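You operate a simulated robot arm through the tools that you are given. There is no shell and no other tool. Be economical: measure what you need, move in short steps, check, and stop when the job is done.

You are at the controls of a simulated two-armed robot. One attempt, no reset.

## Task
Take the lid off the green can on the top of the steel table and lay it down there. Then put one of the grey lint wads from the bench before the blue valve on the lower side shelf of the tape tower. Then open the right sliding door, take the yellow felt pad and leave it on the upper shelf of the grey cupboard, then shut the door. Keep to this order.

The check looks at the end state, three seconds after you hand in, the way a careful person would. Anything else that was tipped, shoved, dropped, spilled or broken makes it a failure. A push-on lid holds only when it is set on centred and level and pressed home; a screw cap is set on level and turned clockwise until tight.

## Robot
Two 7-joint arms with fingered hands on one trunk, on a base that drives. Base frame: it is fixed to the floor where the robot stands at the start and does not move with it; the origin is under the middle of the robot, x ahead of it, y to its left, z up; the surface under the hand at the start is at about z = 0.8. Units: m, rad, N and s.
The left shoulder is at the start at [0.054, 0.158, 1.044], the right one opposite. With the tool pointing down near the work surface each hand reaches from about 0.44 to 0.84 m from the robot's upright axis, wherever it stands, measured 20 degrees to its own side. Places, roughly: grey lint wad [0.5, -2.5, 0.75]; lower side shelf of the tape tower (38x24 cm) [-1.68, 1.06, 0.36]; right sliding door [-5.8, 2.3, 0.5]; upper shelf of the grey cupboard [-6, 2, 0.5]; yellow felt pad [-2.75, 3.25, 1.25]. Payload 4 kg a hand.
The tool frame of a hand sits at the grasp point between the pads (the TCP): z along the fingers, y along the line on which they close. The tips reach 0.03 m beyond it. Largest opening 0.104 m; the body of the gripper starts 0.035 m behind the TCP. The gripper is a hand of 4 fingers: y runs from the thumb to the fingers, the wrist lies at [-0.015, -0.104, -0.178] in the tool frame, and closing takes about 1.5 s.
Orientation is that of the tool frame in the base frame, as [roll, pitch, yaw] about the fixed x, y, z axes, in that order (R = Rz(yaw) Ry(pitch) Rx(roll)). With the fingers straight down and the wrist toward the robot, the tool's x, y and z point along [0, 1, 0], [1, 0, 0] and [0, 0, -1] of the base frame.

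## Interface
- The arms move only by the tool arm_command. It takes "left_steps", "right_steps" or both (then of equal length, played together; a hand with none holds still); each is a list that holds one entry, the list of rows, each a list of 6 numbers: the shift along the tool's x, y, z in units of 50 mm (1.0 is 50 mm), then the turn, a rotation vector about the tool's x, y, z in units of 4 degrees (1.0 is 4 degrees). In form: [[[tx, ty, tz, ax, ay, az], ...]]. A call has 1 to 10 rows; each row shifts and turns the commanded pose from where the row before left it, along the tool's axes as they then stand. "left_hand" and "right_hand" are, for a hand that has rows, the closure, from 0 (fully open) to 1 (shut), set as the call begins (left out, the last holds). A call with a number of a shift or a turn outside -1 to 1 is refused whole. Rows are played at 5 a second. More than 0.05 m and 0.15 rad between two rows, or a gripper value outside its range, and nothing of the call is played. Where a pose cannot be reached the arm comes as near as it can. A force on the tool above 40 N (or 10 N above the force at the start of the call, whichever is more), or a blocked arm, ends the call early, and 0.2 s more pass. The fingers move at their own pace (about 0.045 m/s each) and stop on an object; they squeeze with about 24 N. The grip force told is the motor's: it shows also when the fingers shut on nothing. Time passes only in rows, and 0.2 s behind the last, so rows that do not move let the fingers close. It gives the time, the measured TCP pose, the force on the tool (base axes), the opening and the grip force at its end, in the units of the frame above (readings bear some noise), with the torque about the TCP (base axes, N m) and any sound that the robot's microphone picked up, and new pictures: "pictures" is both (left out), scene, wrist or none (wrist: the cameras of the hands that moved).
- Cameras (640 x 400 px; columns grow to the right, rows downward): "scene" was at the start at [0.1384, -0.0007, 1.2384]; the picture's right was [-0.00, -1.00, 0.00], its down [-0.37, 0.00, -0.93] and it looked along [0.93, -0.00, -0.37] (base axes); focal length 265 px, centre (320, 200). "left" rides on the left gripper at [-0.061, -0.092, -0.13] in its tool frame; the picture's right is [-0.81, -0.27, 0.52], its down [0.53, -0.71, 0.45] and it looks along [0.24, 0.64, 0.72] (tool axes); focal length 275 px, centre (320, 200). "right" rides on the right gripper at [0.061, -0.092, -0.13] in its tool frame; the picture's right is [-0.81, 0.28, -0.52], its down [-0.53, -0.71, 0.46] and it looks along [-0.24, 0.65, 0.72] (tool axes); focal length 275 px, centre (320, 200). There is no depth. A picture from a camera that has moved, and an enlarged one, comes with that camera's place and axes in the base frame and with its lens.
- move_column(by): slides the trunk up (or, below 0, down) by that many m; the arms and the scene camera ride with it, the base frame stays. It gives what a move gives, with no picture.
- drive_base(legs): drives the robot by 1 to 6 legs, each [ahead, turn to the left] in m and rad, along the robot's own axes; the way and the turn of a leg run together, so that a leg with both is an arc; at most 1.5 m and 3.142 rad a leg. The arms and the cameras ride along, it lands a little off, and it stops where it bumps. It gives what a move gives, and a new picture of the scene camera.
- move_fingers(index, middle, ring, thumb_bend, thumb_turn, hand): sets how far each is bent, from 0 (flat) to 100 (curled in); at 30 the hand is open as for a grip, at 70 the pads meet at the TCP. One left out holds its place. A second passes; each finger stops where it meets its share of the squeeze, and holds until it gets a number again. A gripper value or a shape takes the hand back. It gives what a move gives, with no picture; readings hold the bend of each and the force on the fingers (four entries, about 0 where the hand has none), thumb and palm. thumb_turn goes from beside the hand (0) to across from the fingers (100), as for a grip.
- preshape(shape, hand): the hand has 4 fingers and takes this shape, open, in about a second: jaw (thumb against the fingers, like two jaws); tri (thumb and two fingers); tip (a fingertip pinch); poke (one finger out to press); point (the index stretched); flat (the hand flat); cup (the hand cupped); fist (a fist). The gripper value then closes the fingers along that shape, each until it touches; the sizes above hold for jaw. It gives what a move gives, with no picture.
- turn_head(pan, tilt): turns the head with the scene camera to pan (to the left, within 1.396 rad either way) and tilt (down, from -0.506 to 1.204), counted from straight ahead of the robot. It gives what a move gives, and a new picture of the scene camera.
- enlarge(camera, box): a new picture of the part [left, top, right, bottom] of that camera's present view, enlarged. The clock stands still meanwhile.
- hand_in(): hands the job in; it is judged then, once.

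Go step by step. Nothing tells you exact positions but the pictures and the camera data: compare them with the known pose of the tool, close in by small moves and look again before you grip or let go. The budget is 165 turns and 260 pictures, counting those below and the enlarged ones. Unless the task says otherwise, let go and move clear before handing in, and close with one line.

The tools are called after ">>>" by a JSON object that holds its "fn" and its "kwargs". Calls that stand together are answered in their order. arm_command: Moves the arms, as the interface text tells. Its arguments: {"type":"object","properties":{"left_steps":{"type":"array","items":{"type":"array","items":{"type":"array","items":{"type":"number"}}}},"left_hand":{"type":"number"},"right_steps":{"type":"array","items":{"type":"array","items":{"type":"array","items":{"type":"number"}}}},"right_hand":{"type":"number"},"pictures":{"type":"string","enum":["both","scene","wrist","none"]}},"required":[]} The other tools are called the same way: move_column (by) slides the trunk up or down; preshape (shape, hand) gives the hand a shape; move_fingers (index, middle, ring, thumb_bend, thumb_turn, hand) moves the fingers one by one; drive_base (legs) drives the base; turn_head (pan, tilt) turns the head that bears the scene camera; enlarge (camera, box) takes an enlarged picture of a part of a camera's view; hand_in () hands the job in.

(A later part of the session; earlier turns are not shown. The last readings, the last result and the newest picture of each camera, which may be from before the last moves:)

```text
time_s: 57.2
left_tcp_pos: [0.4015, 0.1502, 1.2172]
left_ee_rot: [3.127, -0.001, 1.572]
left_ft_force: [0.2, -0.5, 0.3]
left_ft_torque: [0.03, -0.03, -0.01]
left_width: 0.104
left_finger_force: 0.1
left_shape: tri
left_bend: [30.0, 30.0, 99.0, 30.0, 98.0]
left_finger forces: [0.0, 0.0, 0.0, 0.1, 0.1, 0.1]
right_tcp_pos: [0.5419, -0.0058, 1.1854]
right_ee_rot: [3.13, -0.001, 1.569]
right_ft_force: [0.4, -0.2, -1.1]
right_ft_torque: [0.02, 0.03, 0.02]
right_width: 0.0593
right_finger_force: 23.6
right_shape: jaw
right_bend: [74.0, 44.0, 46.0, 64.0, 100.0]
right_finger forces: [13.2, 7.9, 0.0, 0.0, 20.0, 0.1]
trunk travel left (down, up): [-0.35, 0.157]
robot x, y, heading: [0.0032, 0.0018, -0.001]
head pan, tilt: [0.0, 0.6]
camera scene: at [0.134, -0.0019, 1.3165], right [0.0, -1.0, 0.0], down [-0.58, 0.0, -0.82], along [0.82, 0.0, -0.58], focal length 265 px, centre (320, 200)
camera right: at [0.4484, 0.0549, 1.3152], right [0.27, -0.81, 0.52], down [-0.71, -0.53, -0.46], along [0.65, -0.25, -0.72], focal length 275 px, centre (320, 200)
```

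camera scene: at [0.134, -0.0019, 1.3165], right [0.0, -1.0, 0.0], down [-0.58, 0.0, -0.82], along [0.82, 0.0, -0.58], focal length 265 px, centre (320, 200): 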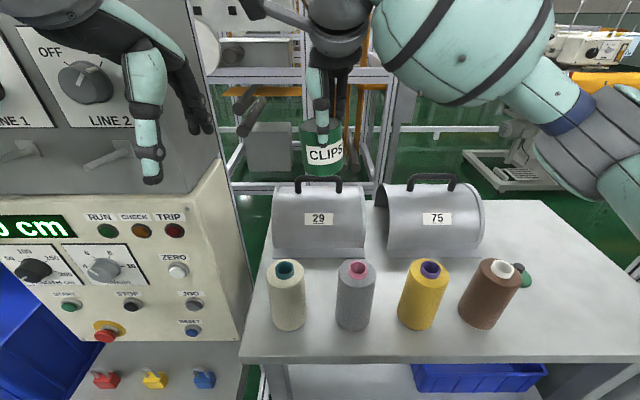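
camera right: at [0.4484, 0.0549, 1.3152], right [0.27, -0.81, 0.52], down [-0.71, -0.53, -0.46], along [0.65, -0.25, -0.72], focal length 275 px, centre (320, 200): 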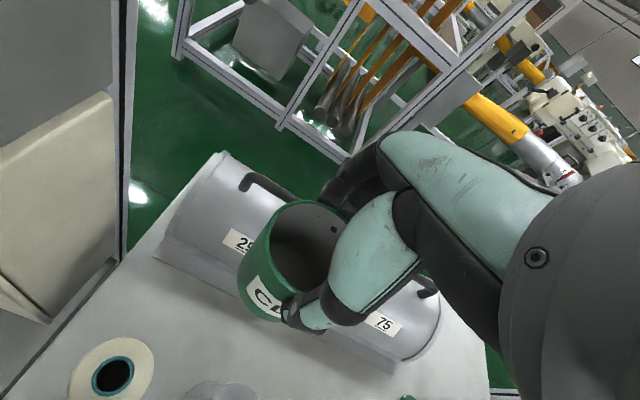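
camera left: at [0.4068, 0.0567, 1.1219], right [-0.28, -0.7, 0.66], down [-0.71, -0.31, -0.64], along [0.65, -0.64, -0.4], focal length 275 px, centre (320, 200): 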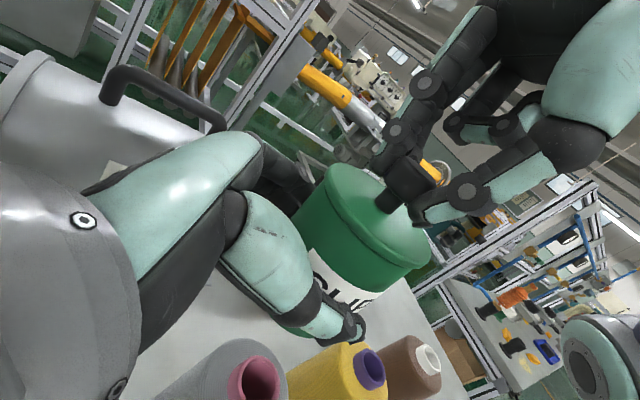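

Now descending with the can between the spools and guard 29.

>>> {"fn": "arm_command", "kwargs": {"right_steps": [[[0.1, 0.02, 0.7, 0, 0, 0], [0, 0, 0.7, 0, 0, 0], [0, 0, 0.7, 0, 0, 0], [0, 0, 0.7, 0, 0, 0], [0, 0, 0.7, 0, 0, 0], [0, 0, 0.7, 0, 0, 0], [0, 0, 0.4, 0, 0, 0], [0, 0, 0, 0, 0, 0]]]}}

>>> {"fn": "enlarge", "kwargs": {"camera": "scene", "box": [240, 120, 480, 350]}}

```text
time_s: 59.0
left_tcp_pos: [0.4036, 0.1505, 1.2175]
left_ee_rot: [3.13, 0.001, 1.571]
left_ft_force: [0.1, 0.1, -1.1]
left_ft_torque: [0.02, 0.0, 0.02]
left_width: 0.1036
left_finger_force: 0.1
left_shape: tri
left_bend: [30.0, 30.0, 99.0, 30.0, 98.0]
left_finger forces: [0.0, 0.0, 0.0, 0.0, 0.0, 0.0]
right_tcp_pos: [0.5472, 0.0027, 0.9525]
right_ee_rot: [3.129, 0.001, 1.568]
right_ft_force: [-1.2, -0.1, -1.6]
right_ft_torque: [0.04, -0.01, -0.03]
right_width: 0.0596
right_finger_force: 24.2
right_shape: jaw
right_bend: [74.0, 44.0, 46.0, 64.0, 100.0]
right_finger forces: [13.0, 7.9, 0.0, 0.0, 19.9, 0.1]
trunk travel left (down, up): [-0.35, 0.157]
robot x, y, heading: [0.0042, 0.0023, 0.001]
head pan, tilt: [0.0, 0.6]
camera scene: at [0.135, -0.0004, 1.3164], right [0.0, -1.0, 0.0], down [-0.58, 0.0, -0.82], along [0.82, 0.0, -0.58], focal length 265 px, centre (320, 200)
camera right: at [0.4531, 0.0622, 1.0838], right [0.27, -0.81, 0.52], down [-0.71, -0.53, -0.46], along [0.65, -0.24, -0.72], focal length 275 px, centre (320, 200)
```

scene: 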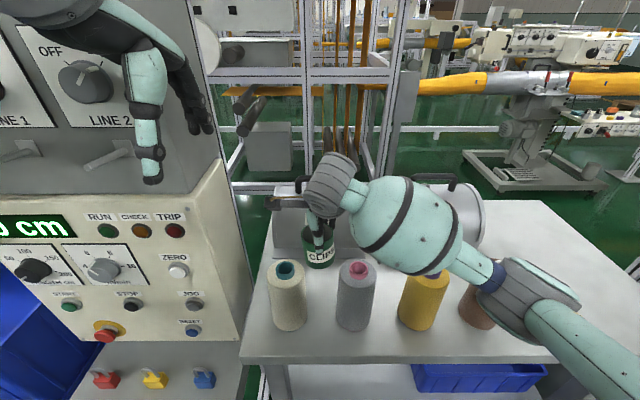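
right: 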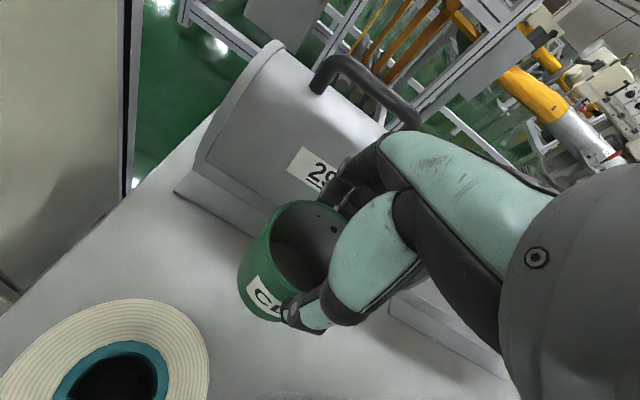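

```text
1.74 times, centred on (360, 235) of scene
camera zoom: at [0.135, -0.0004, 1.3164], right [0.0, -1.0, 0.0], down [-0.58, 0.0, -0.82], along [0.82, 0.0, -0.58], focal length 461 px, centre (250, 139)
```

zoom: 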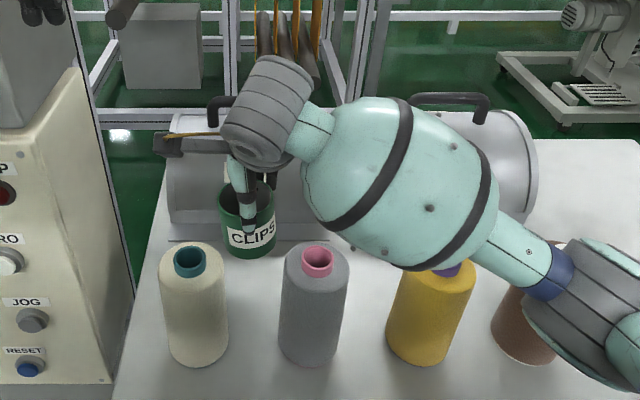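

Clearances look fine. I'll lower on until contact.

>>> {"fn": "arm_command", "kwargs": {"right_steps": [[[0, -0.08, 0.4, 0, 0, 0], [0, 0, 0.4, 0, 0, 0], [0, 0, 0.3, 0, 0, 0], [0, 0, 0.1, 0, 0, 0], [0, 0, 0, 0, 0, 0]]]}}

>>> {"fn": "enlarge", "kwargs": {"camera": "scene", "box": [240, 180, 480, 350]}}

```text
time_s: 60.2
left_tcp_pos: [0.4031, 0.1501, 1.217]
left_ee_rot: [3.129, 0.0, 1.57]
left_ft_force: [0.9, -0.4, -0.2]
left_ft_torque: [0.01, 0.0, 0.02]
left_width: 0.1036
left_finger_force: 0.1
left_shape: tri
left_bend: [30.0, 30.0, 99.0, 30.0, 98.0]
left_finger forces: [0.1, 0.0, 0.1, 0.0, 0.0, 0.1]
right_tcp_pos: [0.5457, 0.0024, 0.8949]
right_ee_rot: [3.13, -0.001, 1.571]
right_ft_force: [0.9, 0.5, -1.1]
right_ft_torque: [0.0, -0.01, 0.01]
right_width: 0.0594
right_finger_force: 23.9
right_shape: jaw
right_bend: [74.0, 44.0, 46.0, 64.0, 100.0]
right_finger forces: [13.1, 7.9, 0.1, 0.0, 19.7, 0.0]
trunk travel left (down, up): [-0.35, 0.157]
robot x, y, heading: [-0.0032, -0.0036, 0.003]
head pan, tilt: [0.0, 0.6]
camera scene: at [0.1351, -0.0005, 1.3164], right [0.0, -1.0, 0.0], down [-0.58, 0.0, -0.82], along [0.82, 0.0, -0.58], focal length 265 px, centre (320, 200)
camera right: at [0.4517, 0.062, 1.0242], right [0.27, -0.81, 0.52], down [-0.71, -0.53, -0.46], along [0.65, -0.25, -0.72], focal length 275 px, centre (320, 200)
```

scene: 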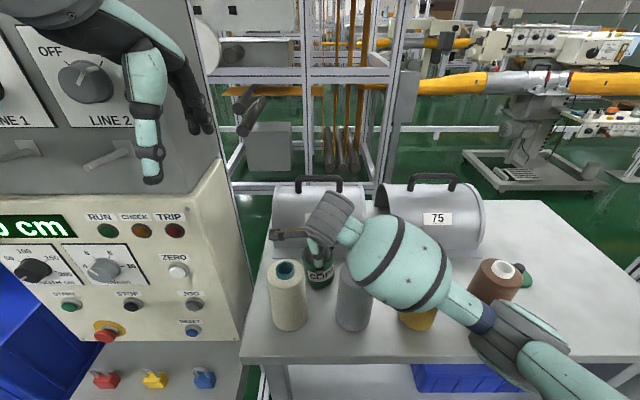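
right: 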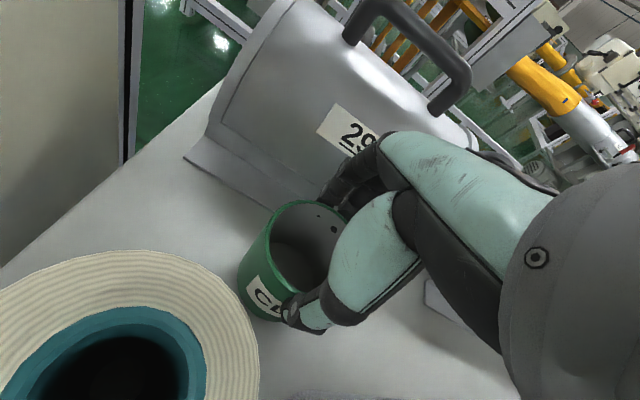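

```text
2.35 times, centred on (360, 265) of scene
camera zoom: at [0.1351, -0.0005, 1.3164], right [0.0, -1.0, 0.0], down [-0.58, 0.0, -0.82], along [0.82, 0.0, -0.58], focal length 624 px, centre (226, 47)
```

zoom: 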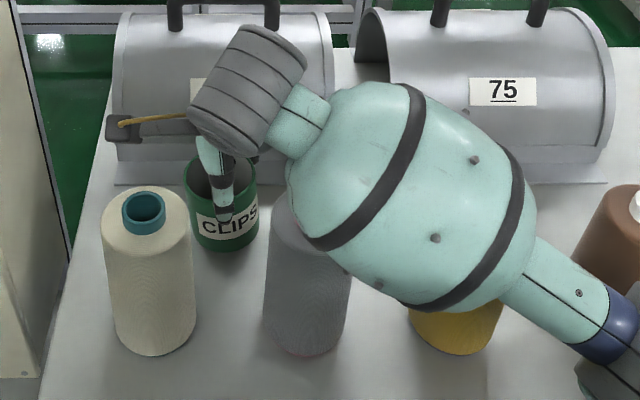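

>>> {"fn": "arm_command", "kwargs": {"right_steps": [[[0, 0, 0.1, 0, 0, 0], [0, 0, 0.08, 0, 0, 0], [0, 0, 0.08, 0, 0, 0], [0, 0, 0.06, 0, 0, 0], [0, 0, 0.06, 0, 0, 0], [0, 0, 0, 0, 0, 0]]], "pictures": "none"}}

```text
time_s: 61.6
left_tcp_pos: [0.4009, 0.1506, 1.2191]
left_ee_rot: [3.125, 0.0, 1.571]
left_ft_force: [0.8, 0.0, 1.0]
left_ft_torque: [-0.02, 0.0, 0.0]
left_width: 0.104
left_finger_force: 0.0
left_shape: tri
left_bend: [30.0, 30.0, 99.0, 30.0, 98.0]
left_finger forces: [0.0, 0.0, 0.0, 0.0, 0.0, 0.0]
right_tcp_pos: [0.5437, 0.0014, 0.8804]
right_ee_rot: [3.12, -0.003, 1.568]
right_ft_force: [4.4, -2.7, 36.8]
right_ft_torque: [-0.12, -0.28, 0.0]
right_width: 0.059
right_finger_force: 24.4
right_shape: jaw
right_bend: [74.0, 43.0, 46.0, 65.0, 100.0]
right_finger forces: [15.5, 11.7, 0.0, 0.0, 21.7, 0.0]
trunk travel left (down, up): [-0.35, 0.157]
robot x, y, heading: [0.003, 0.0004, -0.001]
head pan, tilt: [0.0, 0.6]
```

Contact at TCP z 0.880, as expected. I'll relieve the pressure, open and rise.

>>> {"fn": "arm_command", "kwargs": {"right_steps": [[[0, 0, -0.08, 0, 0, 0], [0, 0, -0.02, 0, 0, 0], [0, 0, 0, 0, 0, 0]]], "pictures": "none"}}

>>> {"fn": "arm_command", "kwargs": {"right_steps": [[[0, 0, 0, 0, 0, 0], [0, 0, 0, 0, 0, 0], [0, 0, 0, 0, 0, 0], [0, 0, 0, 0, 0, 0], [0, 0, 0, 0, 0, 0], [0, 0, 0, 0, 0, 0], [0, 0, 0, 0, 0, 0]]], "right_hand": 0}}

```text
time_s: 62.4
left_tcp_pos: [0.4031, 0.1516, 1.2183]
left_ee_rot: [3.126, 0.001, 1.57]
left_ft_force: [0.9, 1.2, 0.2]
left_ft_torque: [0.01, 0.02, 0.0]
left_width: 0.104
left_finger_force: 0.1
left_shape: tri
left_bend: [30.0, 30.0, 99.0, 30.0, 98.0]
left_finger forces: [0.0, 0.0, 0.0, 0.1, 0.1, 0.0]
right_tcp_pos: [0.5429, 0.002, 0.8812]
right_ee_rot: [3.13, 0.002, 1.569]
right_ft_force: [6.2, -0.4, 21.7]
right_ft_torque: [-0.07, -0.48, 0.09]
right_width: 0.0596
right_finger_force: 23.5
right_shape: jaw
right_bend: [74.0, 43.0, 46.0, 66.0, 100.0]
right_finger forces: [15.9, 11.2, 0.1, 0.0, 19.8, 0.0]
trunk travel left (down, up): [-0.35, 0.157]
robot x, y, heading: [0.0012, -0.0024, -0.002]
head pan, tilt: [0.0, 0.6]
```

```text
time_s: 64.0
left_tcp_pos: [0.4036, 0.1492, 1.2161]
left_ee_rot: [3.129, 0.0, 1.569]
left_ft_force: [-0.8, -0.5, -0.1]
left_ft_torque: [0.0, 0.02, -0.01]
left_width: 0.1038
left_finger_force: 0.2
left_shape: tri
left_bend: [30.0, 30.0, 99.0, 30.0, 98.0]
left_finger forces: [0.1, 0.0, 0.0, 0.0, 0.0, 0.1]
right_tcp_pos: [0.5444, 0.002, 0.8797]
right_ee_rot: [3.13, -0.001, 1.57]
right_ft_force: [0.0, 0.4, -0.2]
right_ft_torque: [-0.01, -0.02, 0.01]
right_width: 0.1035
right_finger_force: 0.0
right_shape: jaw
right_bend: [30.0, 30.0, 30.0, 30.0, 98.0]
right_finger forces: [0.0, 0.0, 0.0, 0.0, 0.0, 0.1]
trunk travel left (down, up): [-0.35, 0.157]
robot x, y, heading: [-0.0027, -0.0002, 0.002]
head pan, tilt: [0.0, 0.6]
camera scene: at [0.1351, -0.0004, 1.3164], right [0.0, -1.0, 0.0], down [-0.58, 0.0, -0.82], along [0.82, 0.0, -0.58], focal length 265 px, centre (320, 200)
camera right: at [0.4513, 0.0617, 1.0105], right [0.27, -0.81, 0.52], down [-0.71, -0.53, -0.46], along [0.65, -0.24, -0.72], focal length 275 px, centre (320, 200)
```

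scene: 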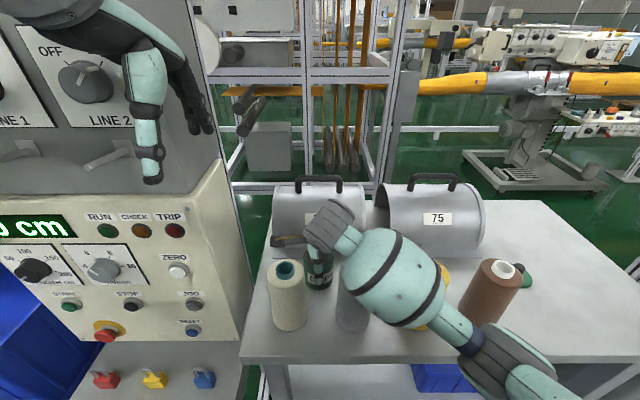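
right: 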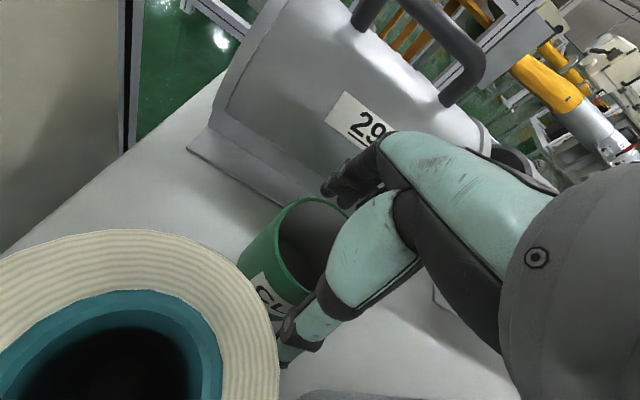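

Released and standing. I'll rise straight up clear of everything.

>>> {"fn": "arm_command", "kwargs": {"right_steps": [[[0, 0, -0.4, 0, 0, 0], [0, 0, -0.7, 0, 0, 0], [0, 0, -0.8, 0, 0, 0], [0, 0, -0.8, 0, 0, 0], [0, 0, -0.8, 0, 0, 0], [0, 0, -0.8, 0, 0, 0], [-0.8, -0.4, -0.3, 0, 0, 0], [-0.9, -0.5, 0, 0, 0, 0], [-0.9, -0.5, 0, 0, 0, 0], [-0.9, -0.5, 0, 0, 0, 0]]], "pictures": "scene"}}

>>> {"fn": "turn_head", "kwargs": {"pan": -1.3, "tilt": 0.4}}

```text
refused: row 8 steps farther than a row can; nothing moved
```

```text
time_s: 65.5
left_tcp_pos: [0.4039, 0.1522, 1.2165]
left_ee_rot: [3.13, 0.0, 1.571]
left_ft_force: [0.2, -0.3, 0.0]
left_ft_torque: [0.0, 0.01, -0.01]
left_width: 0.1036
left_finger_force: 0.1
left_shape: tri
left_bend: [30.0, 30.0, 99.0, 30.0, 98.0]
left_finger forces: [0.0, 0.0, 0.0, 0.0, 0.0, 0.0]
right_tcp_pos: [0.5443, 0.0012, 0.8809]
right_ee_rot: [3.131, 0.001, 1.57]
right_ft_force: [-0.3, 0.0, 0.2]
right_ft_torque: [0.0, 0.02, -0.02]
right_width: 0.1035
right_finger_force: 0.1
right_shape: jaw
right_bend: [30.0, 30.0, 30.0, 30.0, 98.0]
right_finger forces: [0.0, 0.0, 0.1, 0.0, 0.0, 0.0]
trunk travel left (down, up): [-0.35, 0.157]
robot x, y, heading: [-0.0024, 0.0019, 0.003]
head pan, tilt: [-1.3, 0.4]
camera scene: at [0.0716, -0.0897, 1.3355], right [-0.96, -0.27, 0.01], down [-0.12, 0.38, -0.92], along [0.24, -0.89, -0.39], focal length 265 px, centre (320, 200)
```

scene: 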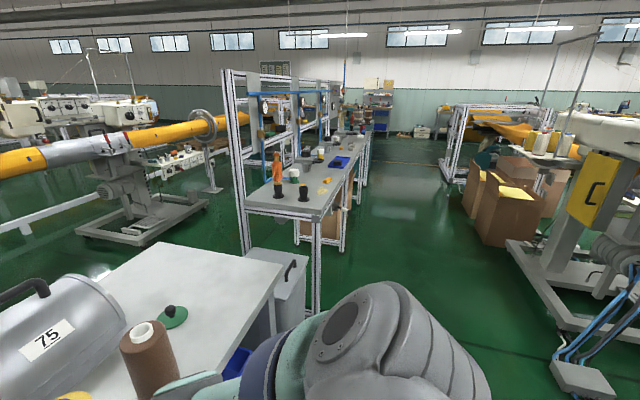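

>>> {"fn": "arm_command", "kwargs": {"right_steps": [[[0, 0, -0.4, 0, 0, 0], [0, 0, -0.7, 0, 0, 0], [0, 0, -0.8, 0, 0, 0], [0, 0, -0.8, 0, 0, 0], [0, 0, -0.8, 0, 0, 0], [0, 0, -0.8, 0, 0, 0], [-0.6, -0.4, -0.3, 0, 0, 0], [-0.8, -0.5, 0, 0, 0, 0], [-0.8, -0.5, 0, 0, 0, 0], [-0.8, -0.5, 0, 0, 0, 0]]], "pictures": "none"}}

>>> {"fn": "turn_head", "kwargs": {"pan": -0.2, "tilt": 0.6}}

```text
time_s: 67.7
left_tcp_pos: [0.4031, 0.1484, 1.2173]
left_ee_rot: [3.127, 0.0, 1.569]
left_ft_force: [0.4, 0.2, -0.3]
left_ft_torque: [0.03, 0.03, 0.02]
left_width: 0.1038
left_finger_force: 0.2
left_shape: tri
left_bend: [30.0, 30.0, 99.0, 30.0, 98.0]
left_finger forces: [0.1, 0.0, 0.0, 0.0, 0.0, 0.1]
right_tcp_pos: [0.4437, -0.1494, 1.11]
right_ee_rot: [3.125, -0.001, 1.568]
right_ft_force: [-0.3, -0.5, 0.3]
right_ft_torque: [0.03, 0.01, 0.01]
right_width: 0.1039
right_finger_force: 0.1
right_shape: jaw
right_bend: [30.0, 30.0, 30.0, 30.0, 98.0]
right_finger forces: [0.0, 0.0, 0.0, 0.0, 0.0, 0.0]
trunk travel left (down, up): [-0.35, 0.157]
robot x, y, heading: [0.0015, -0.0006, 0.0]
head pan, tilt: [-1.3, 0.4]
```

```text
time_s: 69.0
left_tcp_pos: [0.4053, 0.151, 1.2171]
left_ee_rot: [3.131, 0.001, 1.569]
left_ft_force: [0.5, 0.0, -0.1]
left_ft_torque: [-0.03, -0.01, 0.0]
left_width: 0.1039
left_finger_force: 0.0
left_shape: tri
left_bend: [30.0, 30.0, 99.0, 30.0, 98.0]
left_finger forces: [0.0, 0.0, 0.0, 0.1, 0.1, 0.0]
right_tcp_pos: [0.4451, -0.1463, 1.1101]
right_ee_rot: [3.131, 0.0, 1.57]
right_ft_force: [0.3, -0.7, 0.1]
right_ft_torque: [0.01, 0.02, -0.01]
right_width: 0.1038
right_finger_force: 0.1
right_shape: jaw
right_bend: [30.0, 30.0, 30.0, 30.0, 98.0]
right_finger forces: [0.0, 0.0, 0.0, 0.1, 0.0, 0.1]
trunk travel left (down, up): [-0.35, 0.157]
robot x, y, heading: [0.0036, 0.0025, -0.001]
head pan, tilt: [-0.201, 0.6]
camera scene: at [0.1332, -0.018, 1.3164], right [-0.2, -0.98, 0.0], down [-0.56, 0.11, -0.82], along [0.8, -0.17, -0.58], focal length 265 px, centre (320, 200)
```

scene: 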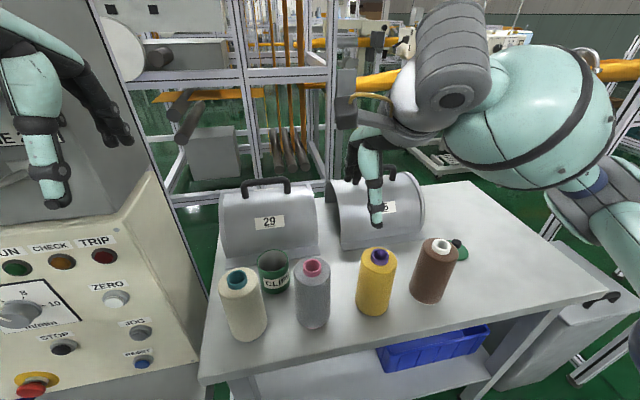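

The can stands open where it was, and the lid lies beside the brown spool. Now I'll back off and drive along the aisle to the bench with the lint wads.

>>> {"fn": "drive_base", "kwargs": {"legs": [[-0.33, 0], [0, -1.571], [1.3, 0]]}}

>>> {"fn": "turn_head", "kwargs": {"pan": 0.7, "tilt": 0.4}}

```text
time_s: 82.4
left_tcp_pos: [-0.2485, -1.7092, 1.2174]
left_ee_rot: [3.128, -0.002, -0.037]
left_ft_force: [0.2, -0.6, -0.2]
left_ft_torque: [-0.01, 0.01, 0.01]
left_width: 0.1039
left_finger_force: 0.1
left_shape: tri
left_bend: [30.0, 30.0, 99.0, 30.0, 98.0]
left_finger forces: [0.0, 0.0, 0.0, 0.0, 0.1, 0.0]
right_tcp_pos: [-0.5479, -1.7383, 1.1093]
right_ee_rot: [3.129, 0.002, -0.039]
right_ft_force: [0.7, 0.9, -0.3]
right_ft_torque: [0.0, -0.01, -0.02]
right_width: 0.1038
right_finger_force: 0.1
right_shape: jaw
right_bend: [30.0, 30.0, 30.0, 30.0, 98.0]
right_finger forces: [0.0, 0.0, 0.0, 0.1, 0.0, 0.1]
trunk travel left (down, up): [-0.35, 0.157]
robot x, y, heading: [-0.3846, -1.3014, -1.608]
head pan, tilt: [-0.201, 0.6]
camera scene: at [-0.4071, -1.4336, 1.3164], right [-0.97, 0.24, 0.0], down [0.13, 0.56, -0.82], along [-0.2, -0.79, -0.58], focal length 265 px, centre (320, 200)
```

scene: 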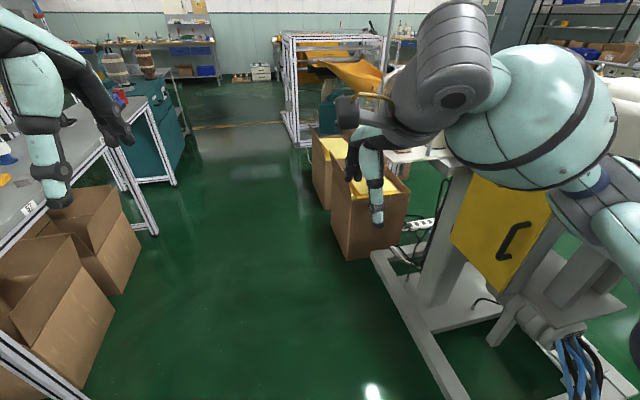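

```text
time_s: 83.6
left_tcp_pos: [-0.2487, -1.6951, 1.2213]
left_ee_rot: [3.119, -0.001, -0.038]
left_ft_force: [0.6, -0.5, -0.4]
left_ft_torque: [-0.01, 0.01, 0.02]
left_width: 0.1041
left_finger_force: 0.0
left_shape: tri
left_bend: [30.0, 30.0, 99.0, 30.0, 98.0]
left_finger forces: [0.0, 0.0, 0.1, 0.1, 0.0, 0.1]
right_tcp_pos: [-0.5463, -1.7262, 1.1159]
right_ee_rot: [3.113, -0.003, -0.034]
right_ft_force: [0.0, -0.2, -0.7]
right_ft_torque: [-0.01, -0.01, 0.02]
right_width: 0.1043
right_finger_force: 0.0
right_shape: jaw
right_bend: [30.0, 30.0, 30.0, 30.0, 98.0]
right_finger forces: [0.0, 0.1, 0.1, 0.0, 0.0, 0.1]
trunk travel left (down, up): [-0.35, 0.157]
robot x, y, heading: [-0.3825, -1.3019, -1.607]
head pan, tilt: [0.7, 0.4]
camera scene: at [-0.3293, -1.4213, 1.3348], right [-0.79, -0.61, -0.01], down [-0.24, 0.32, -0.92], along [0.57, -0.72, -0.4], focal length 265 px, centre (320, 200)
```

scene: 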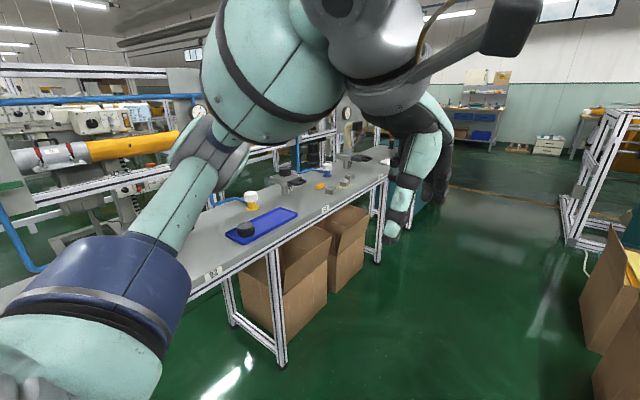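

>>> {"fn": "enlarge", "kwargs": {"camera": "scene", "box": [220, 120, 420, 250]}}

```text
3.08 times, centred on (320, 185) of scene
camera zoom: at [-0.3293, -1.4213, 1.3348], right [-0.79, -0.61, -0.01], down [-0.24, 0.32, -0.92], along [0.57, -0.72, -0.4], focal length 816 px, centre (320, 246)
```

zoom: 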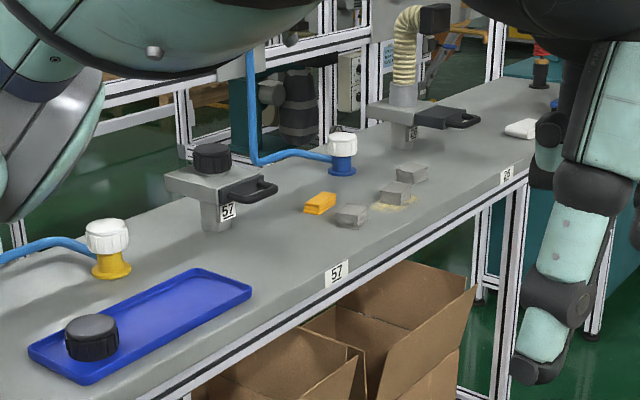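

Three grey lint wads lie in front of the blue valve, the nearest at about (0.51, -2.58). The middle one sits on yellow dust, so I'll take the near one. Driving to stand before it.

>>> {"fn": "drive_base", "kwargs": {"legs": [[0, 0.12], [1.12, 0], [0, 1.487]]}}

>>> {"fn": "turn_head", "kwargs": {"pan": -0.1, "tilt": 0.6}}

```text
time_s: 94.6
left_tcp_pos: [0.0962, -2.262, 1.2229]
left_ee_rot: [3.118, 0.001, 1.581]
left_ft_force: [0.0, 0.2, 1.1]
left_ft_torque: [0.03, 0.01, 0.0]
left_width: 0.1041
left_finger_force: 0.1
left_shape: tri
left_bend: [30.0, 30.0, 99.0, 30.0, 98.0]
left_finger forces: [0.0, 0.1, 0.0, 0.1, 0.0, 0.0]
right_tcp_pos: [0.1417, -2.5614, 1.1152]
right_ee_rot: [3.117, 0.001, 1.581]
right_ft_force: [-0.6, 0.5, 1.5]
right_ft_torque: [-0.01, -0.06, 0.01]
right_width: 0.104
right_finger_force: 0.1
right_shape: jaw
right_bend: [30.0, 30.0, 30.0, 30.0, 98.0]
right_finger forces: [0.0, 0.1, 0.0, 0.1, 0.1, 0.1]
trunk travel left (down, up): [-0.35, 0.157]
robot x, y, heading: [-0.2888, -2.4305, 0.009]
head pan, tilt: [0.7, 0.4]
camera scene: at [-0.1749, -2.3696, 1.3349], right [0.65, -0.76, -0.01], down [-0.31, -0.25, -0.92], along [0.69, 0.6, -0.4], focal length 265 px, centre (320, 200)
```

scene: 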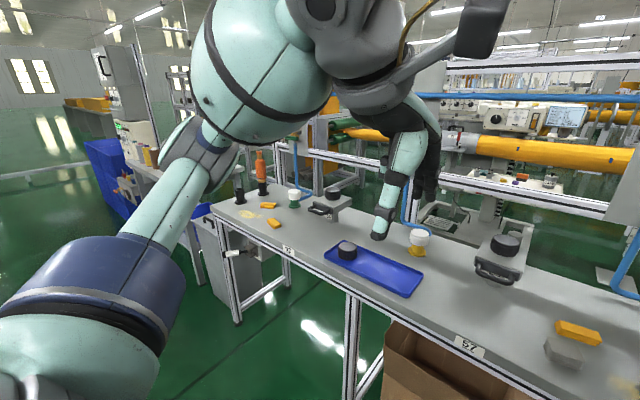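

```text
time_s: 95.7
left_tcp_pos: [0.0828, -2.2622, 1.2259]
left_ee_rot: [3.104, -0.001, 1.581]
left_ft_force: [-1.1, -0.8, -0.4]
left_ft_torque: [-0.02, 0.01, -0.01]
left_width: 0.1041
left_finger_force: 0.1
left_shape: tri
left_bend: [30.0, 30.0, 99.0, 30.0, 98.0]
left_finger forces: [0.1, 0.0, 0.1, 0.1, 0.0, 0.0]
right_tcp_pos: [0.1299, -2.5601, 1.1201]
right_ee_rot: [3.103, -0.004, 1.585]
right_ft_force: [0.0, 0.0, 0.0]
right_ft_torque: [0.02, -0.02, -0.01]
right_width: 0.1038
right_finger_force: 0.1
right_shape: jaw
right_bend: [30.0, 30.0, 30.0, 30.0, 98.0]
right_finger forces: [0.0, 0.0, 0.1, 0.0, 0.0, 0.0]
trunk travel left (down, up): [-0.35, 0.157]
robot x, y, heading: [-0.2912, -2.4308, 0.011]
head pan, tilt: [-0.099, 0.6]
camera scene: at [-0.1566, -2.4379, 1.3164], right [-0.09, -1.0, 0.0], down [-0.57, 0.05, -0.82], along [0.81, -0.07, -0.58], focal length 265 px, centre (320, 200)
```

scene: 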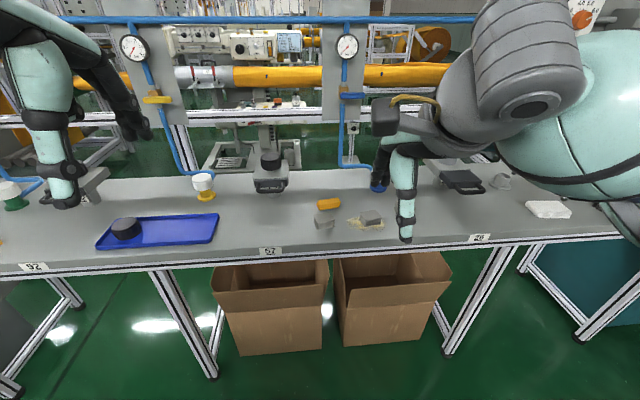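

Wad A is at about (0.50, -2.505, 0.77). I'll drive 0.26 m closer and lower the trunk by 0.1.

>>> {"fn": "drive_base", "kwargs": {"legs": [[0.26, 0]]}}

>>> {"fn": "move_column", "kwargs": {"by": -0.1}}

>>> {"fn": "preshape", "kwargs": {"shape": "tri", "hand": "right"}}

>>> {"fn": "enlarge", "kwargs": {"camera": "right", "box": [0, 0, 640, 400]}}

>>> {"fn": "enlarge", "kwargs": {"camera": "scene", "box": [200, 160, 460, 330]}}

```text
time_s: 97.6
left_tcp_pos: [0.338, -2.2591, 1.2257]
left_ee_rot: [3.103, -0.002, 1.583]
left_ft_force: [0.5, -0.9, 0.0]
left_ft_torque: [-0.01, 0.0, 0.01]
left_width: 0.104
left_finger_force: 0.0
left_shape: tri
left_bend: [30.0, 30.0, 99.0, 30.0, 98.0]
left_finger forces: [0.0, 0.0, 0.1, 0.1, 0.0, 0.0]
right_tcp_pos: [0.3856, -2.5569, 1.1192]
right_ee_rot: [3.102, -0.004, 1.584]
right_ft_force: [0.4, -0.3, 0.2]
right_ft_torque: [-0.02, 0.02, 0.03]
right_width: 0.1041
right_finger_force: 0.0
right_shape: jaw
right_bend: [30.0, 30.0, 30.0, 30.0, 98.0]
right_finger forces: [0.1, 0.0, 0.0, 0.0, 0.0, 0.0]
trunk travel left (down, up): [-0.35, 0.157]
robot x, y, heading: [-0.0375, -2.4244, 0.012]
head pan, tilt: [-0.099, 0.6]
camera scene: at [0.0993, -2.435, 1.3164], right [-0.09, -1.0, 0.0], down [-0.57, 0.05, -0.82], along [0.81, -0.07, -0.58], focal length 265 px, centre (320, 200)
```

scene: 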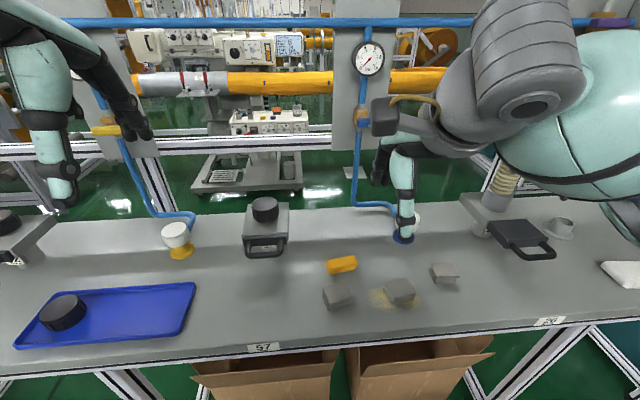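

```text
time_s: 99.0
left_tcp_pos: [0.3229, -2.2605, 1.1326]
left_ee_rot: [3.09, 0.002, 1.583]
left_ft_force: [-0.2, 0.3, 0.0]
left_ft_torque: [-0.02, -0.01, 0.02]
left_width: 0.104
left_finger_force: 0.1
left_shape: tri
left_bend: [30.0, 30.0, 99.0, 30.0, 98.0]
left_finger forces: [0.1, 0.0, 0.1, 0.0, 0.1, 0.1]
right_tcp_pos: [0.3722, -2.5534, 1.0263]
right_ee_rot: [3.086, -0.018, 1.598]
right_ft_force: [0.1, -0.9, -0.1]
right_ft_torque: [-0.02, 0.0, 0.02]
right_width: 0.1039
right_finger_force: 0.0
right_shape: jaw
right_bend: [30.0, 30.0, 30.0, 30.0, 98.0]
right_finger forces: [0.0, 0.0, 0.0, 0.1, 0.1, 0.0]
trunk travel left (down, up): [-0.25, 0.257]
robot x, y, heading: [-0.0374, -2.426, 0.004]
head pan, tilt: [-0.099, 0.6]
```

```text
time_s: 99.9
left_tcp_pos: [0.3236, -2.2603, 1.1318]
left_ee_rot: [3.089, 0.002, 1.58]
left_ft_force: [0.6, -0.1, -0.5]
left_ft_torque: [0.02, 0.01, 0.01]
left_width: 0.1041
left_finger_force: 0.0
left_shape: tri
left_bend: [30.0, 30.0, 99.0, 30.0, 98.0]
left_finger forces: [0.1, 0.0, 0.0, 0.0, 0.0, 0.0]
right_tcp_pos: [0.3717, -2.5532, 1.0271]
right_ee_rot: [3.087, -0.017, 1.6]
right_ft_force: [0.0, 0.1, 0.1]
right_ft_torque: [-0.03, -0.01, 0.03]
right_width: 0.1038
right_finger_force: 0.0
right_shape: tri
right_bend: [30.0, 30.0, 99.0, 30.0, 98.0]
right_finger forces: [0.0, 0.0, 0.1, 0.0, 0.1, 0.0]
trunk travel left (down, up): [-0.25, 0.257]
robot x, y, heading: [-0.0351, -2.4272, 0.012]
head pan, tilt: [-0.099, 0.6]
```

```text
1.00 times, centred on (320, 200) of right (not enlarged: the box is as wide or as high as the picture)
camera zoom: at [0.2719, -2.4988, 1.1531], right [0.27, -0.81, 0.52], down [-0.67, -0.54, -0.5], along [0.69, -0.21, -0.69], focal length 275 px, centre (320, 200)
```

zoom: 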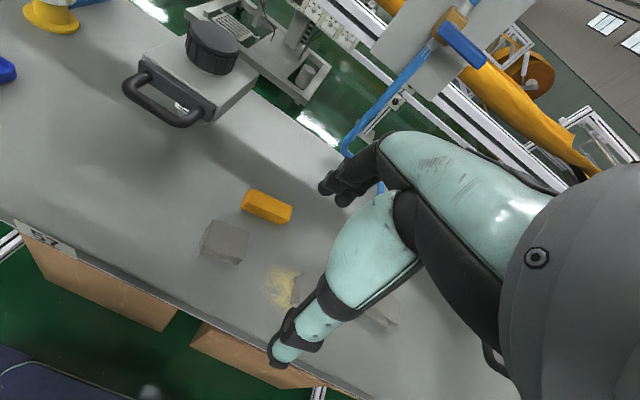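

```text
2.35 times, centred on (330, 245) of scene
camera zoom: at [0.0977, -2.435, 1.2174], right [-0.09, -1.0, 0.0], down [-0.57, 0.05, -0.82], along [0.81, -0.07, -0.58], focal length 624 px, centre (296, 94)
```

zoom: 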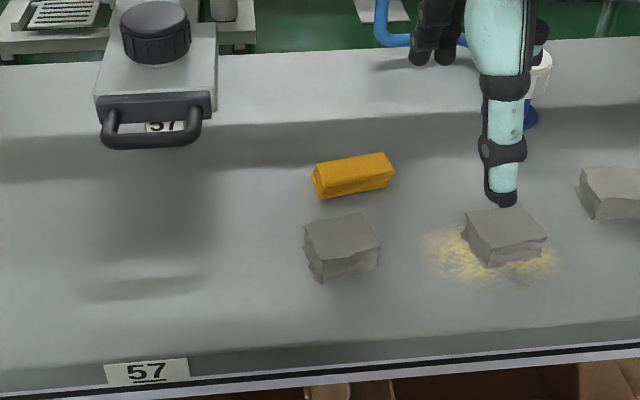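

Triangulating, wad A is at about (0.456, -2.505) with its centre at z ≈ 0.795. I'll move above it with the hand partly closed.

>>> {"fn": "arm_command", "kwargs": {"right_steps": [[[0.24, 0.43, 0.3, 0.77, 0, 0], [0.24, 0.43, 0.6, 0, 0, 0], [0.24, 0.43, 0.6, 0, 0, 0], [0.24, 0.43, 0.6, 0, 0, 0], [0, 0, 0.3, 0, 0, 0], [0, 0, 0, 0, 0, 0]]], "right_hand": 0.3}}

```text
time_s: 101.3
left_tcp_pos: [0.3235, -2.2603, 1.1308]
left_ee_rot: [3.089, 0.0, 1.581]
left_ft_force: [1.2, 0.1, 0.2]
left_ft_torque: [0.01, -0.01, -0.01]
left_width: 0.104
left_finger_force: 0.0
left_shape: tri
left_bend: [30.0, 30.0, 99.0, 30.0, 98.0]
left_finger forces: [0.1, 0.0, 0.0, 0.1, 0.1, 0.1]
right_tcp_pos: [0.4562, -2.5071, 0.9052]
right_ee_rot: [3.141, -0.004, 1.584]
right_ft_force: [0.7, 1.2, 0.5]
right_ft_torque: [-0.01, -0.03, 0.01]
right_width: 0.0732
right_finger_force: 0.1
right_shape: tri
right_bend: [27.0, 37.0, 99.0, 58.0, 99.0]
right_finger forces: [0.0, 0.0, 0.0, 0.0, 0.1, 0.1]
trunk travel left (down, up): [-0.25, 0.257]
robot x, y, heading: [-0.0404, -2.4256, 0.012]
head pan, tilt: [-0.099, 0.6]
camera scene: at [0.0978, -2.4348, 1.2174], right [-0.09, -1.0, 0.0], down [-0.57, 0.05, -0.82], along [0.81, -0.07, -0.58], focal length 265 px, centre (320, 200)
camera right: at [0.3647, -2.4498, 1.0367], right [0.29, -0.81, 0.51], down [-0.71, -0.54, -0.46], along [0.65, -0.23, -0.73], focal length 275 px, centre (320, 200)
```

scene: 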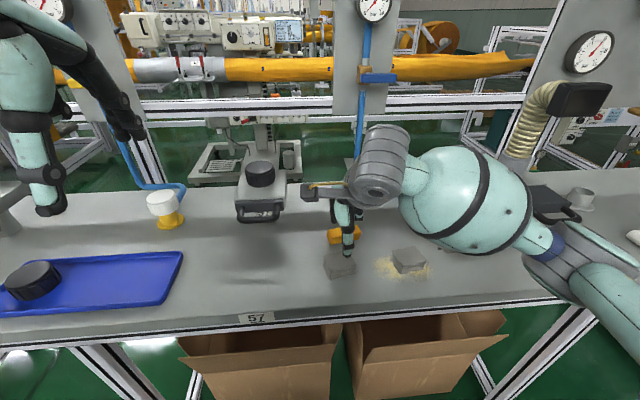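
right: 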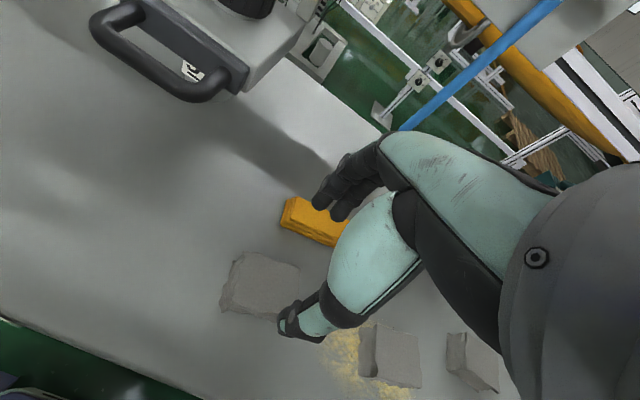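

The hand is over the wad. The part-closed thumb sits too far in, so I'll open fully and go down to TCP z of about 0.82.

>>> {"fn": "arm_command", "kwargs": {"right_steps": [[[0.06, -0.08, 0, 0, 0, 0], [0, 0, 0, 0, 0, 0], [0, 0, 0.4, 0, 0, 0], [0, 0, 0.5, 0, 0, 0], [0, 0, 0.5, 0, 0, 0], [0, 0, 0.3, 0, 0, 0], [0, 0, 0, 0, 0, 0]]], "right_hand": 0}}

>>> {"fn": "enlarge", "kwargs": {"camera": "scene", "box": [260, 190, 440, 300]}}

```text
time_s: 102.6
left_tcp_pos: [0.3094, -2.2618, 1.135]
left_ee_rot: [3.073, 0.008, 1.574]
left_ft_force: [-0.1, -0.2, 0.5]
left_ft_torque: [-0.04, 0.01, 0.0]
left_width: 0.1041
left_finger_force: 0.1
left_shape: tri
left_bend: [30.0, 30.0, 99.0, 30.0, 98.0]
left_finger forces: [0.0, 0.0, 0.1, 0.1, 0.0, 0.1]
right_tcp_pos: [0.444, -2.5001, 0.8468]
right_ee_rot: [3.107, -0.016, 1.59]
right_ft_force: [-0.1, 0.4, -0.2]
right_ft_torque: [0.0, 0.03, -0.01]
right_width: 0.1043
right_finger_force: 0.1
right_shape: tri
right_bend: [30.0, 30.0, 99.0, 30.0, 98.0]
right_finger forces: [0.1, 0.1, 0.0, 0.0, 0.0, 0.0]
trunk travel left (down, up): [-0.25, 0.257]
robot x, y, heading: [-0.0326, -2.4256, 0.009]
head pan, tilt: [-0.099, 0.6]
stopped in row 6 (right hand): the force on the tool passed its limit at 45 N (the readings are from after the stop); the commanded pose is now the measured one
camera scene: at [0.0962, -2.4353, 1.2175], right [-0.09, -1.0, 0.0], down [-0.57, 0.05, -0.82], along [0.82, -0.07, -0.57], focal length 265 px, centre (320, 200)
camera right: at [0.3466, -2.4454, 0.9749], right [0.27, -0.81, 0.51], down [-0.69, -0.54, -0.49], along [0.67, -0.22, -0.71], focal length 275 px, centre (320, 200)
```

scene: 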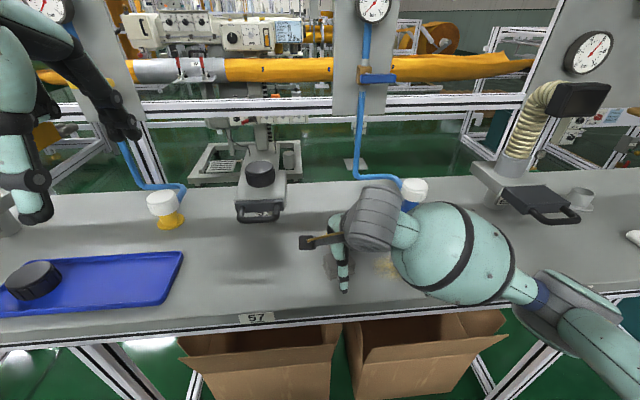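
right: 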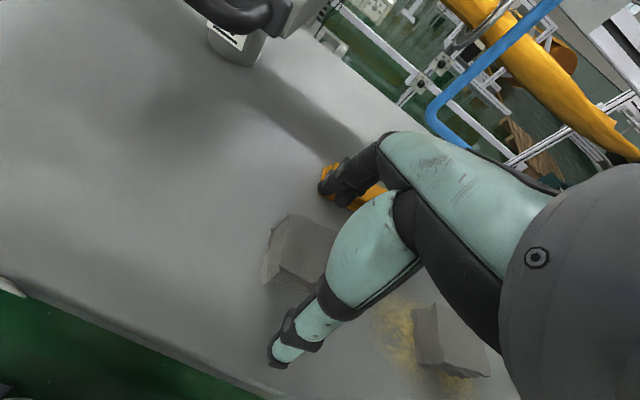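

```text
3.56 times, centred on (350, 245) of scene
camera zoom: at [0.0962, -2.4353, 1.2175], right [-0.09, -1.0, 0.0], down [-0.57, 0.05, -0.82], along [0.82, -0.07, -0.57], focal length 942 px, centre (213, 40)
```

zoom: 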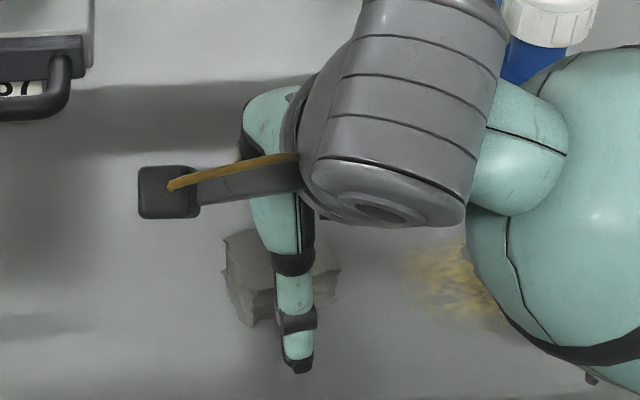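

The descent was stopped by contact, probably a fingertip on the yellow block behind the wad. I'll rise and inspect.

>>> {"fn": "arm_command", "kwargs": {"right_steps": [[[0, 0, -0.5, 0, 0, 0], [0, 0, -0.8, 0, 0, 0], [-0.5, -0.5, -0.5, 0, 0, 0], [-0.6, -0.5, 0, 0, 0, 0], [-0.6, -0.4, 0, 0, 0, 0], [0, 0, 0, 0, 0, 0]]]}}

>>> {"fn": "enlarge", "kwargs": {"camera": "scene", "box": [200, 160, 460, 330]}}

```text
time_s: 104.0
left_tcp_pos: [0.3105, -2.2609, 1.1357]
left_ee_rot: [3.077, 0.008, 1.572]
left_ft_force: [0.5, 0.0, -0.1]
left_ft_torque: [-0.04, 0.01, -0.01]
left_width: 0.104
left_finger_force: 0.1
left_shape: tri
left_bend: [30.0, 30.0, 99.0, 30.0, 98.0]
left_finger forces: [0.0, 0.1, 0.1, 0.0, 0.0, 0.1]
right_tcp_pos: [0.3743, -2.5897, 0.934]
right_ee_rot: [3.11, -0.011, 1.59]
right_ft_force: [-0.7, 0.7, -0.3]
right_ft_torque: [-0.02, -0.02, -0.02]
right_width: 0.1039
right_finger_force: 0.1
right_shape: tri
right_bend: [30.0, 30.0, 99.0, 30.0, 98.0]
right_finger forces: [0.1, 0.0, 0.0, 0.0, 0.0, 0.1]
trunk travel left (down, up): [-0.25, 0.257]
robot x, y, heading: [-0.0366, -2.4252, 0.007]
head pan, tilt: [-0.099, 0.6]
camera scene: at [0.0978, -2.4342, 1.2174], right [-0.09, -1.0, 0.0], down [-0.57, 0.05, -0.82], along [0.81, -0.07, -0.58], focal length 265 px, centre (320, 200)
camera right: at [0.2773, -2.5328, 1.0614], right [0.28, -0.81, 0.52], down [-0.69, -0.54, -0.48], along [0.67, -0.22, -0.71], focal length 275 px, centre (320, 200)
```

scene: 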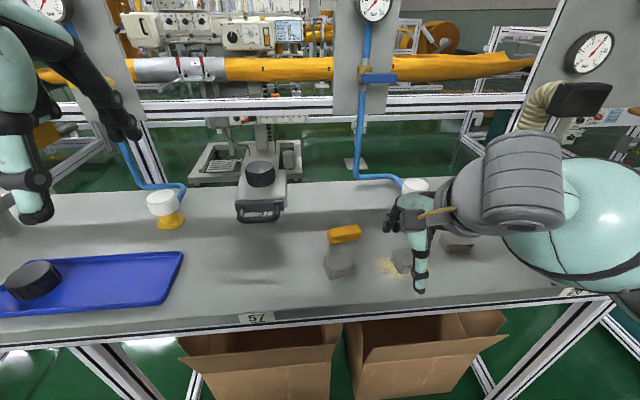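
right: 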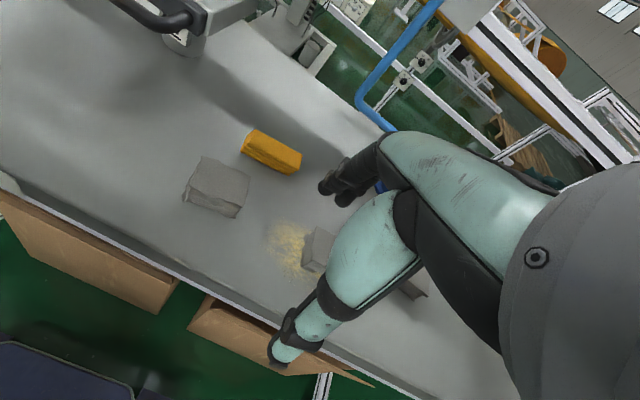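

```text
2.35 times, centred on (330, 245) of scene
camera zoom: at [0.0978, -2.4342, 1.2174], right [-0.09, -1.0, 0.0], down [-0.57, 0.05, -0.82], along [0.81, -0.07, -0.58], focal length 624 px, centre (296, 94)
```

zoom: 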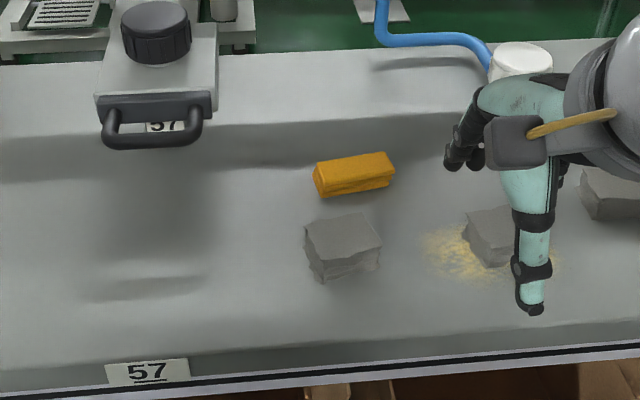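

Nothing moved. The yellow block is too close behind wad A, so I'll take the right-hand wad C at about (0.50, -2.78), which has free space around it.

>>> {"fn": "arm_command", "kwargs": {"right_steps": [[[-0.76, 0.2, -0.2, 0.45, 0, 0], [-0.76, 0.5, 0, 0, 0, 0], [-0.76, 0.5, 0, 0, 0, 0], [-0.76, 0.5, 0, 0, 0, 0], [-0.66, 0.5, 0, 0, 0, 0], [0, 0, 0, 0, 0, 0]]]}}

```text
time_s: 105.4
left_tcp_pos: [0.3094, -2.2609, 1.1359]
left_ee_rot: [3.077, 0.007, 1.573]
left_ft_force: [0.7, 0.3, 0.1]
left_ft_torque: [0.0, -0.02, -0.01]
left_width: 0.1039
left_finger_force: 0.0
left_shape: tri
left_bend: [30.0, 30.0, 99.0, 30.0, 98.0]
left_finger forces: [0.0, 0.0, 0.0, 0.0, 0.1, 0.0]
right_tcp_pos: [0.4859, -2.7719, 0.9404]
right_ee_rot: [-3.14, -0.013, 1.593]
right_ft_force: [-0.5, -0.5, -0.5]
right_ft_torque: [0.01, -0.01, 0.01]
right_width: 0.104
right_finger_force: 0.0
right_shape: tri
right_bend: [30.0, 30.0, 99.0, 30.0, 98.0]
right_finger forces: [0.1, 0.0, 0.0, 0.1, 0.0, 0.0]
trunk travel left (down, up): [-0.25, 0.257]
robot x, y, heading: [-0.0405, -2.4307, 0.013]
head pan, tilt: [-0.099, 0.6]
camera scene: at [0.0971, -2.4348, 1.2175], right [-0.09, -1.0, 0.0], down [-0.57, 0.05, -0.82], along [0.81, -0.07, -0.58], focal length 265 px, centre (320, 200)
camera right: at [0.3941, -2.7159, 1.0726], right [0.29, -0.81, 0.51], down [-0.7, -0.54, -0.46], along [0.65, -0.22, -0.73], focal length 275 px, centre (320, 200)
```

scene: 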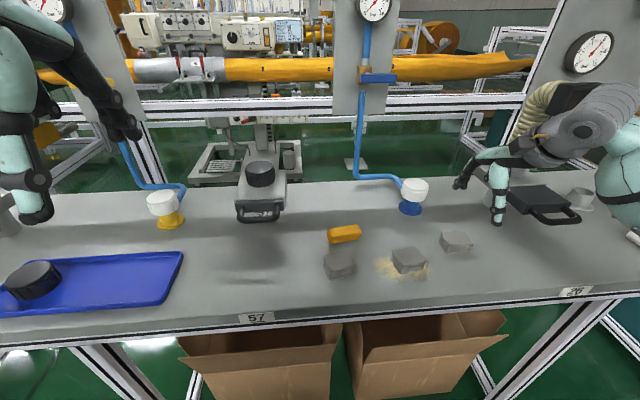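
right: 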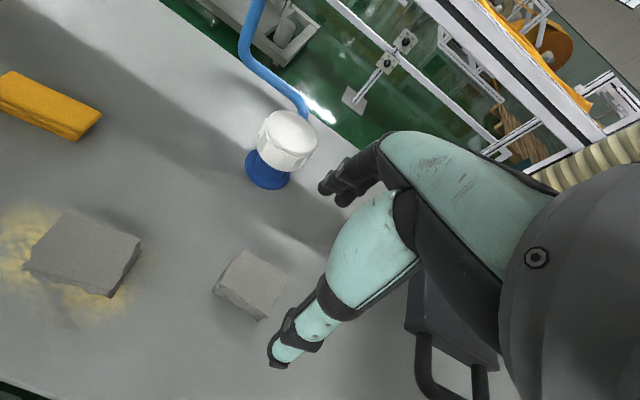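

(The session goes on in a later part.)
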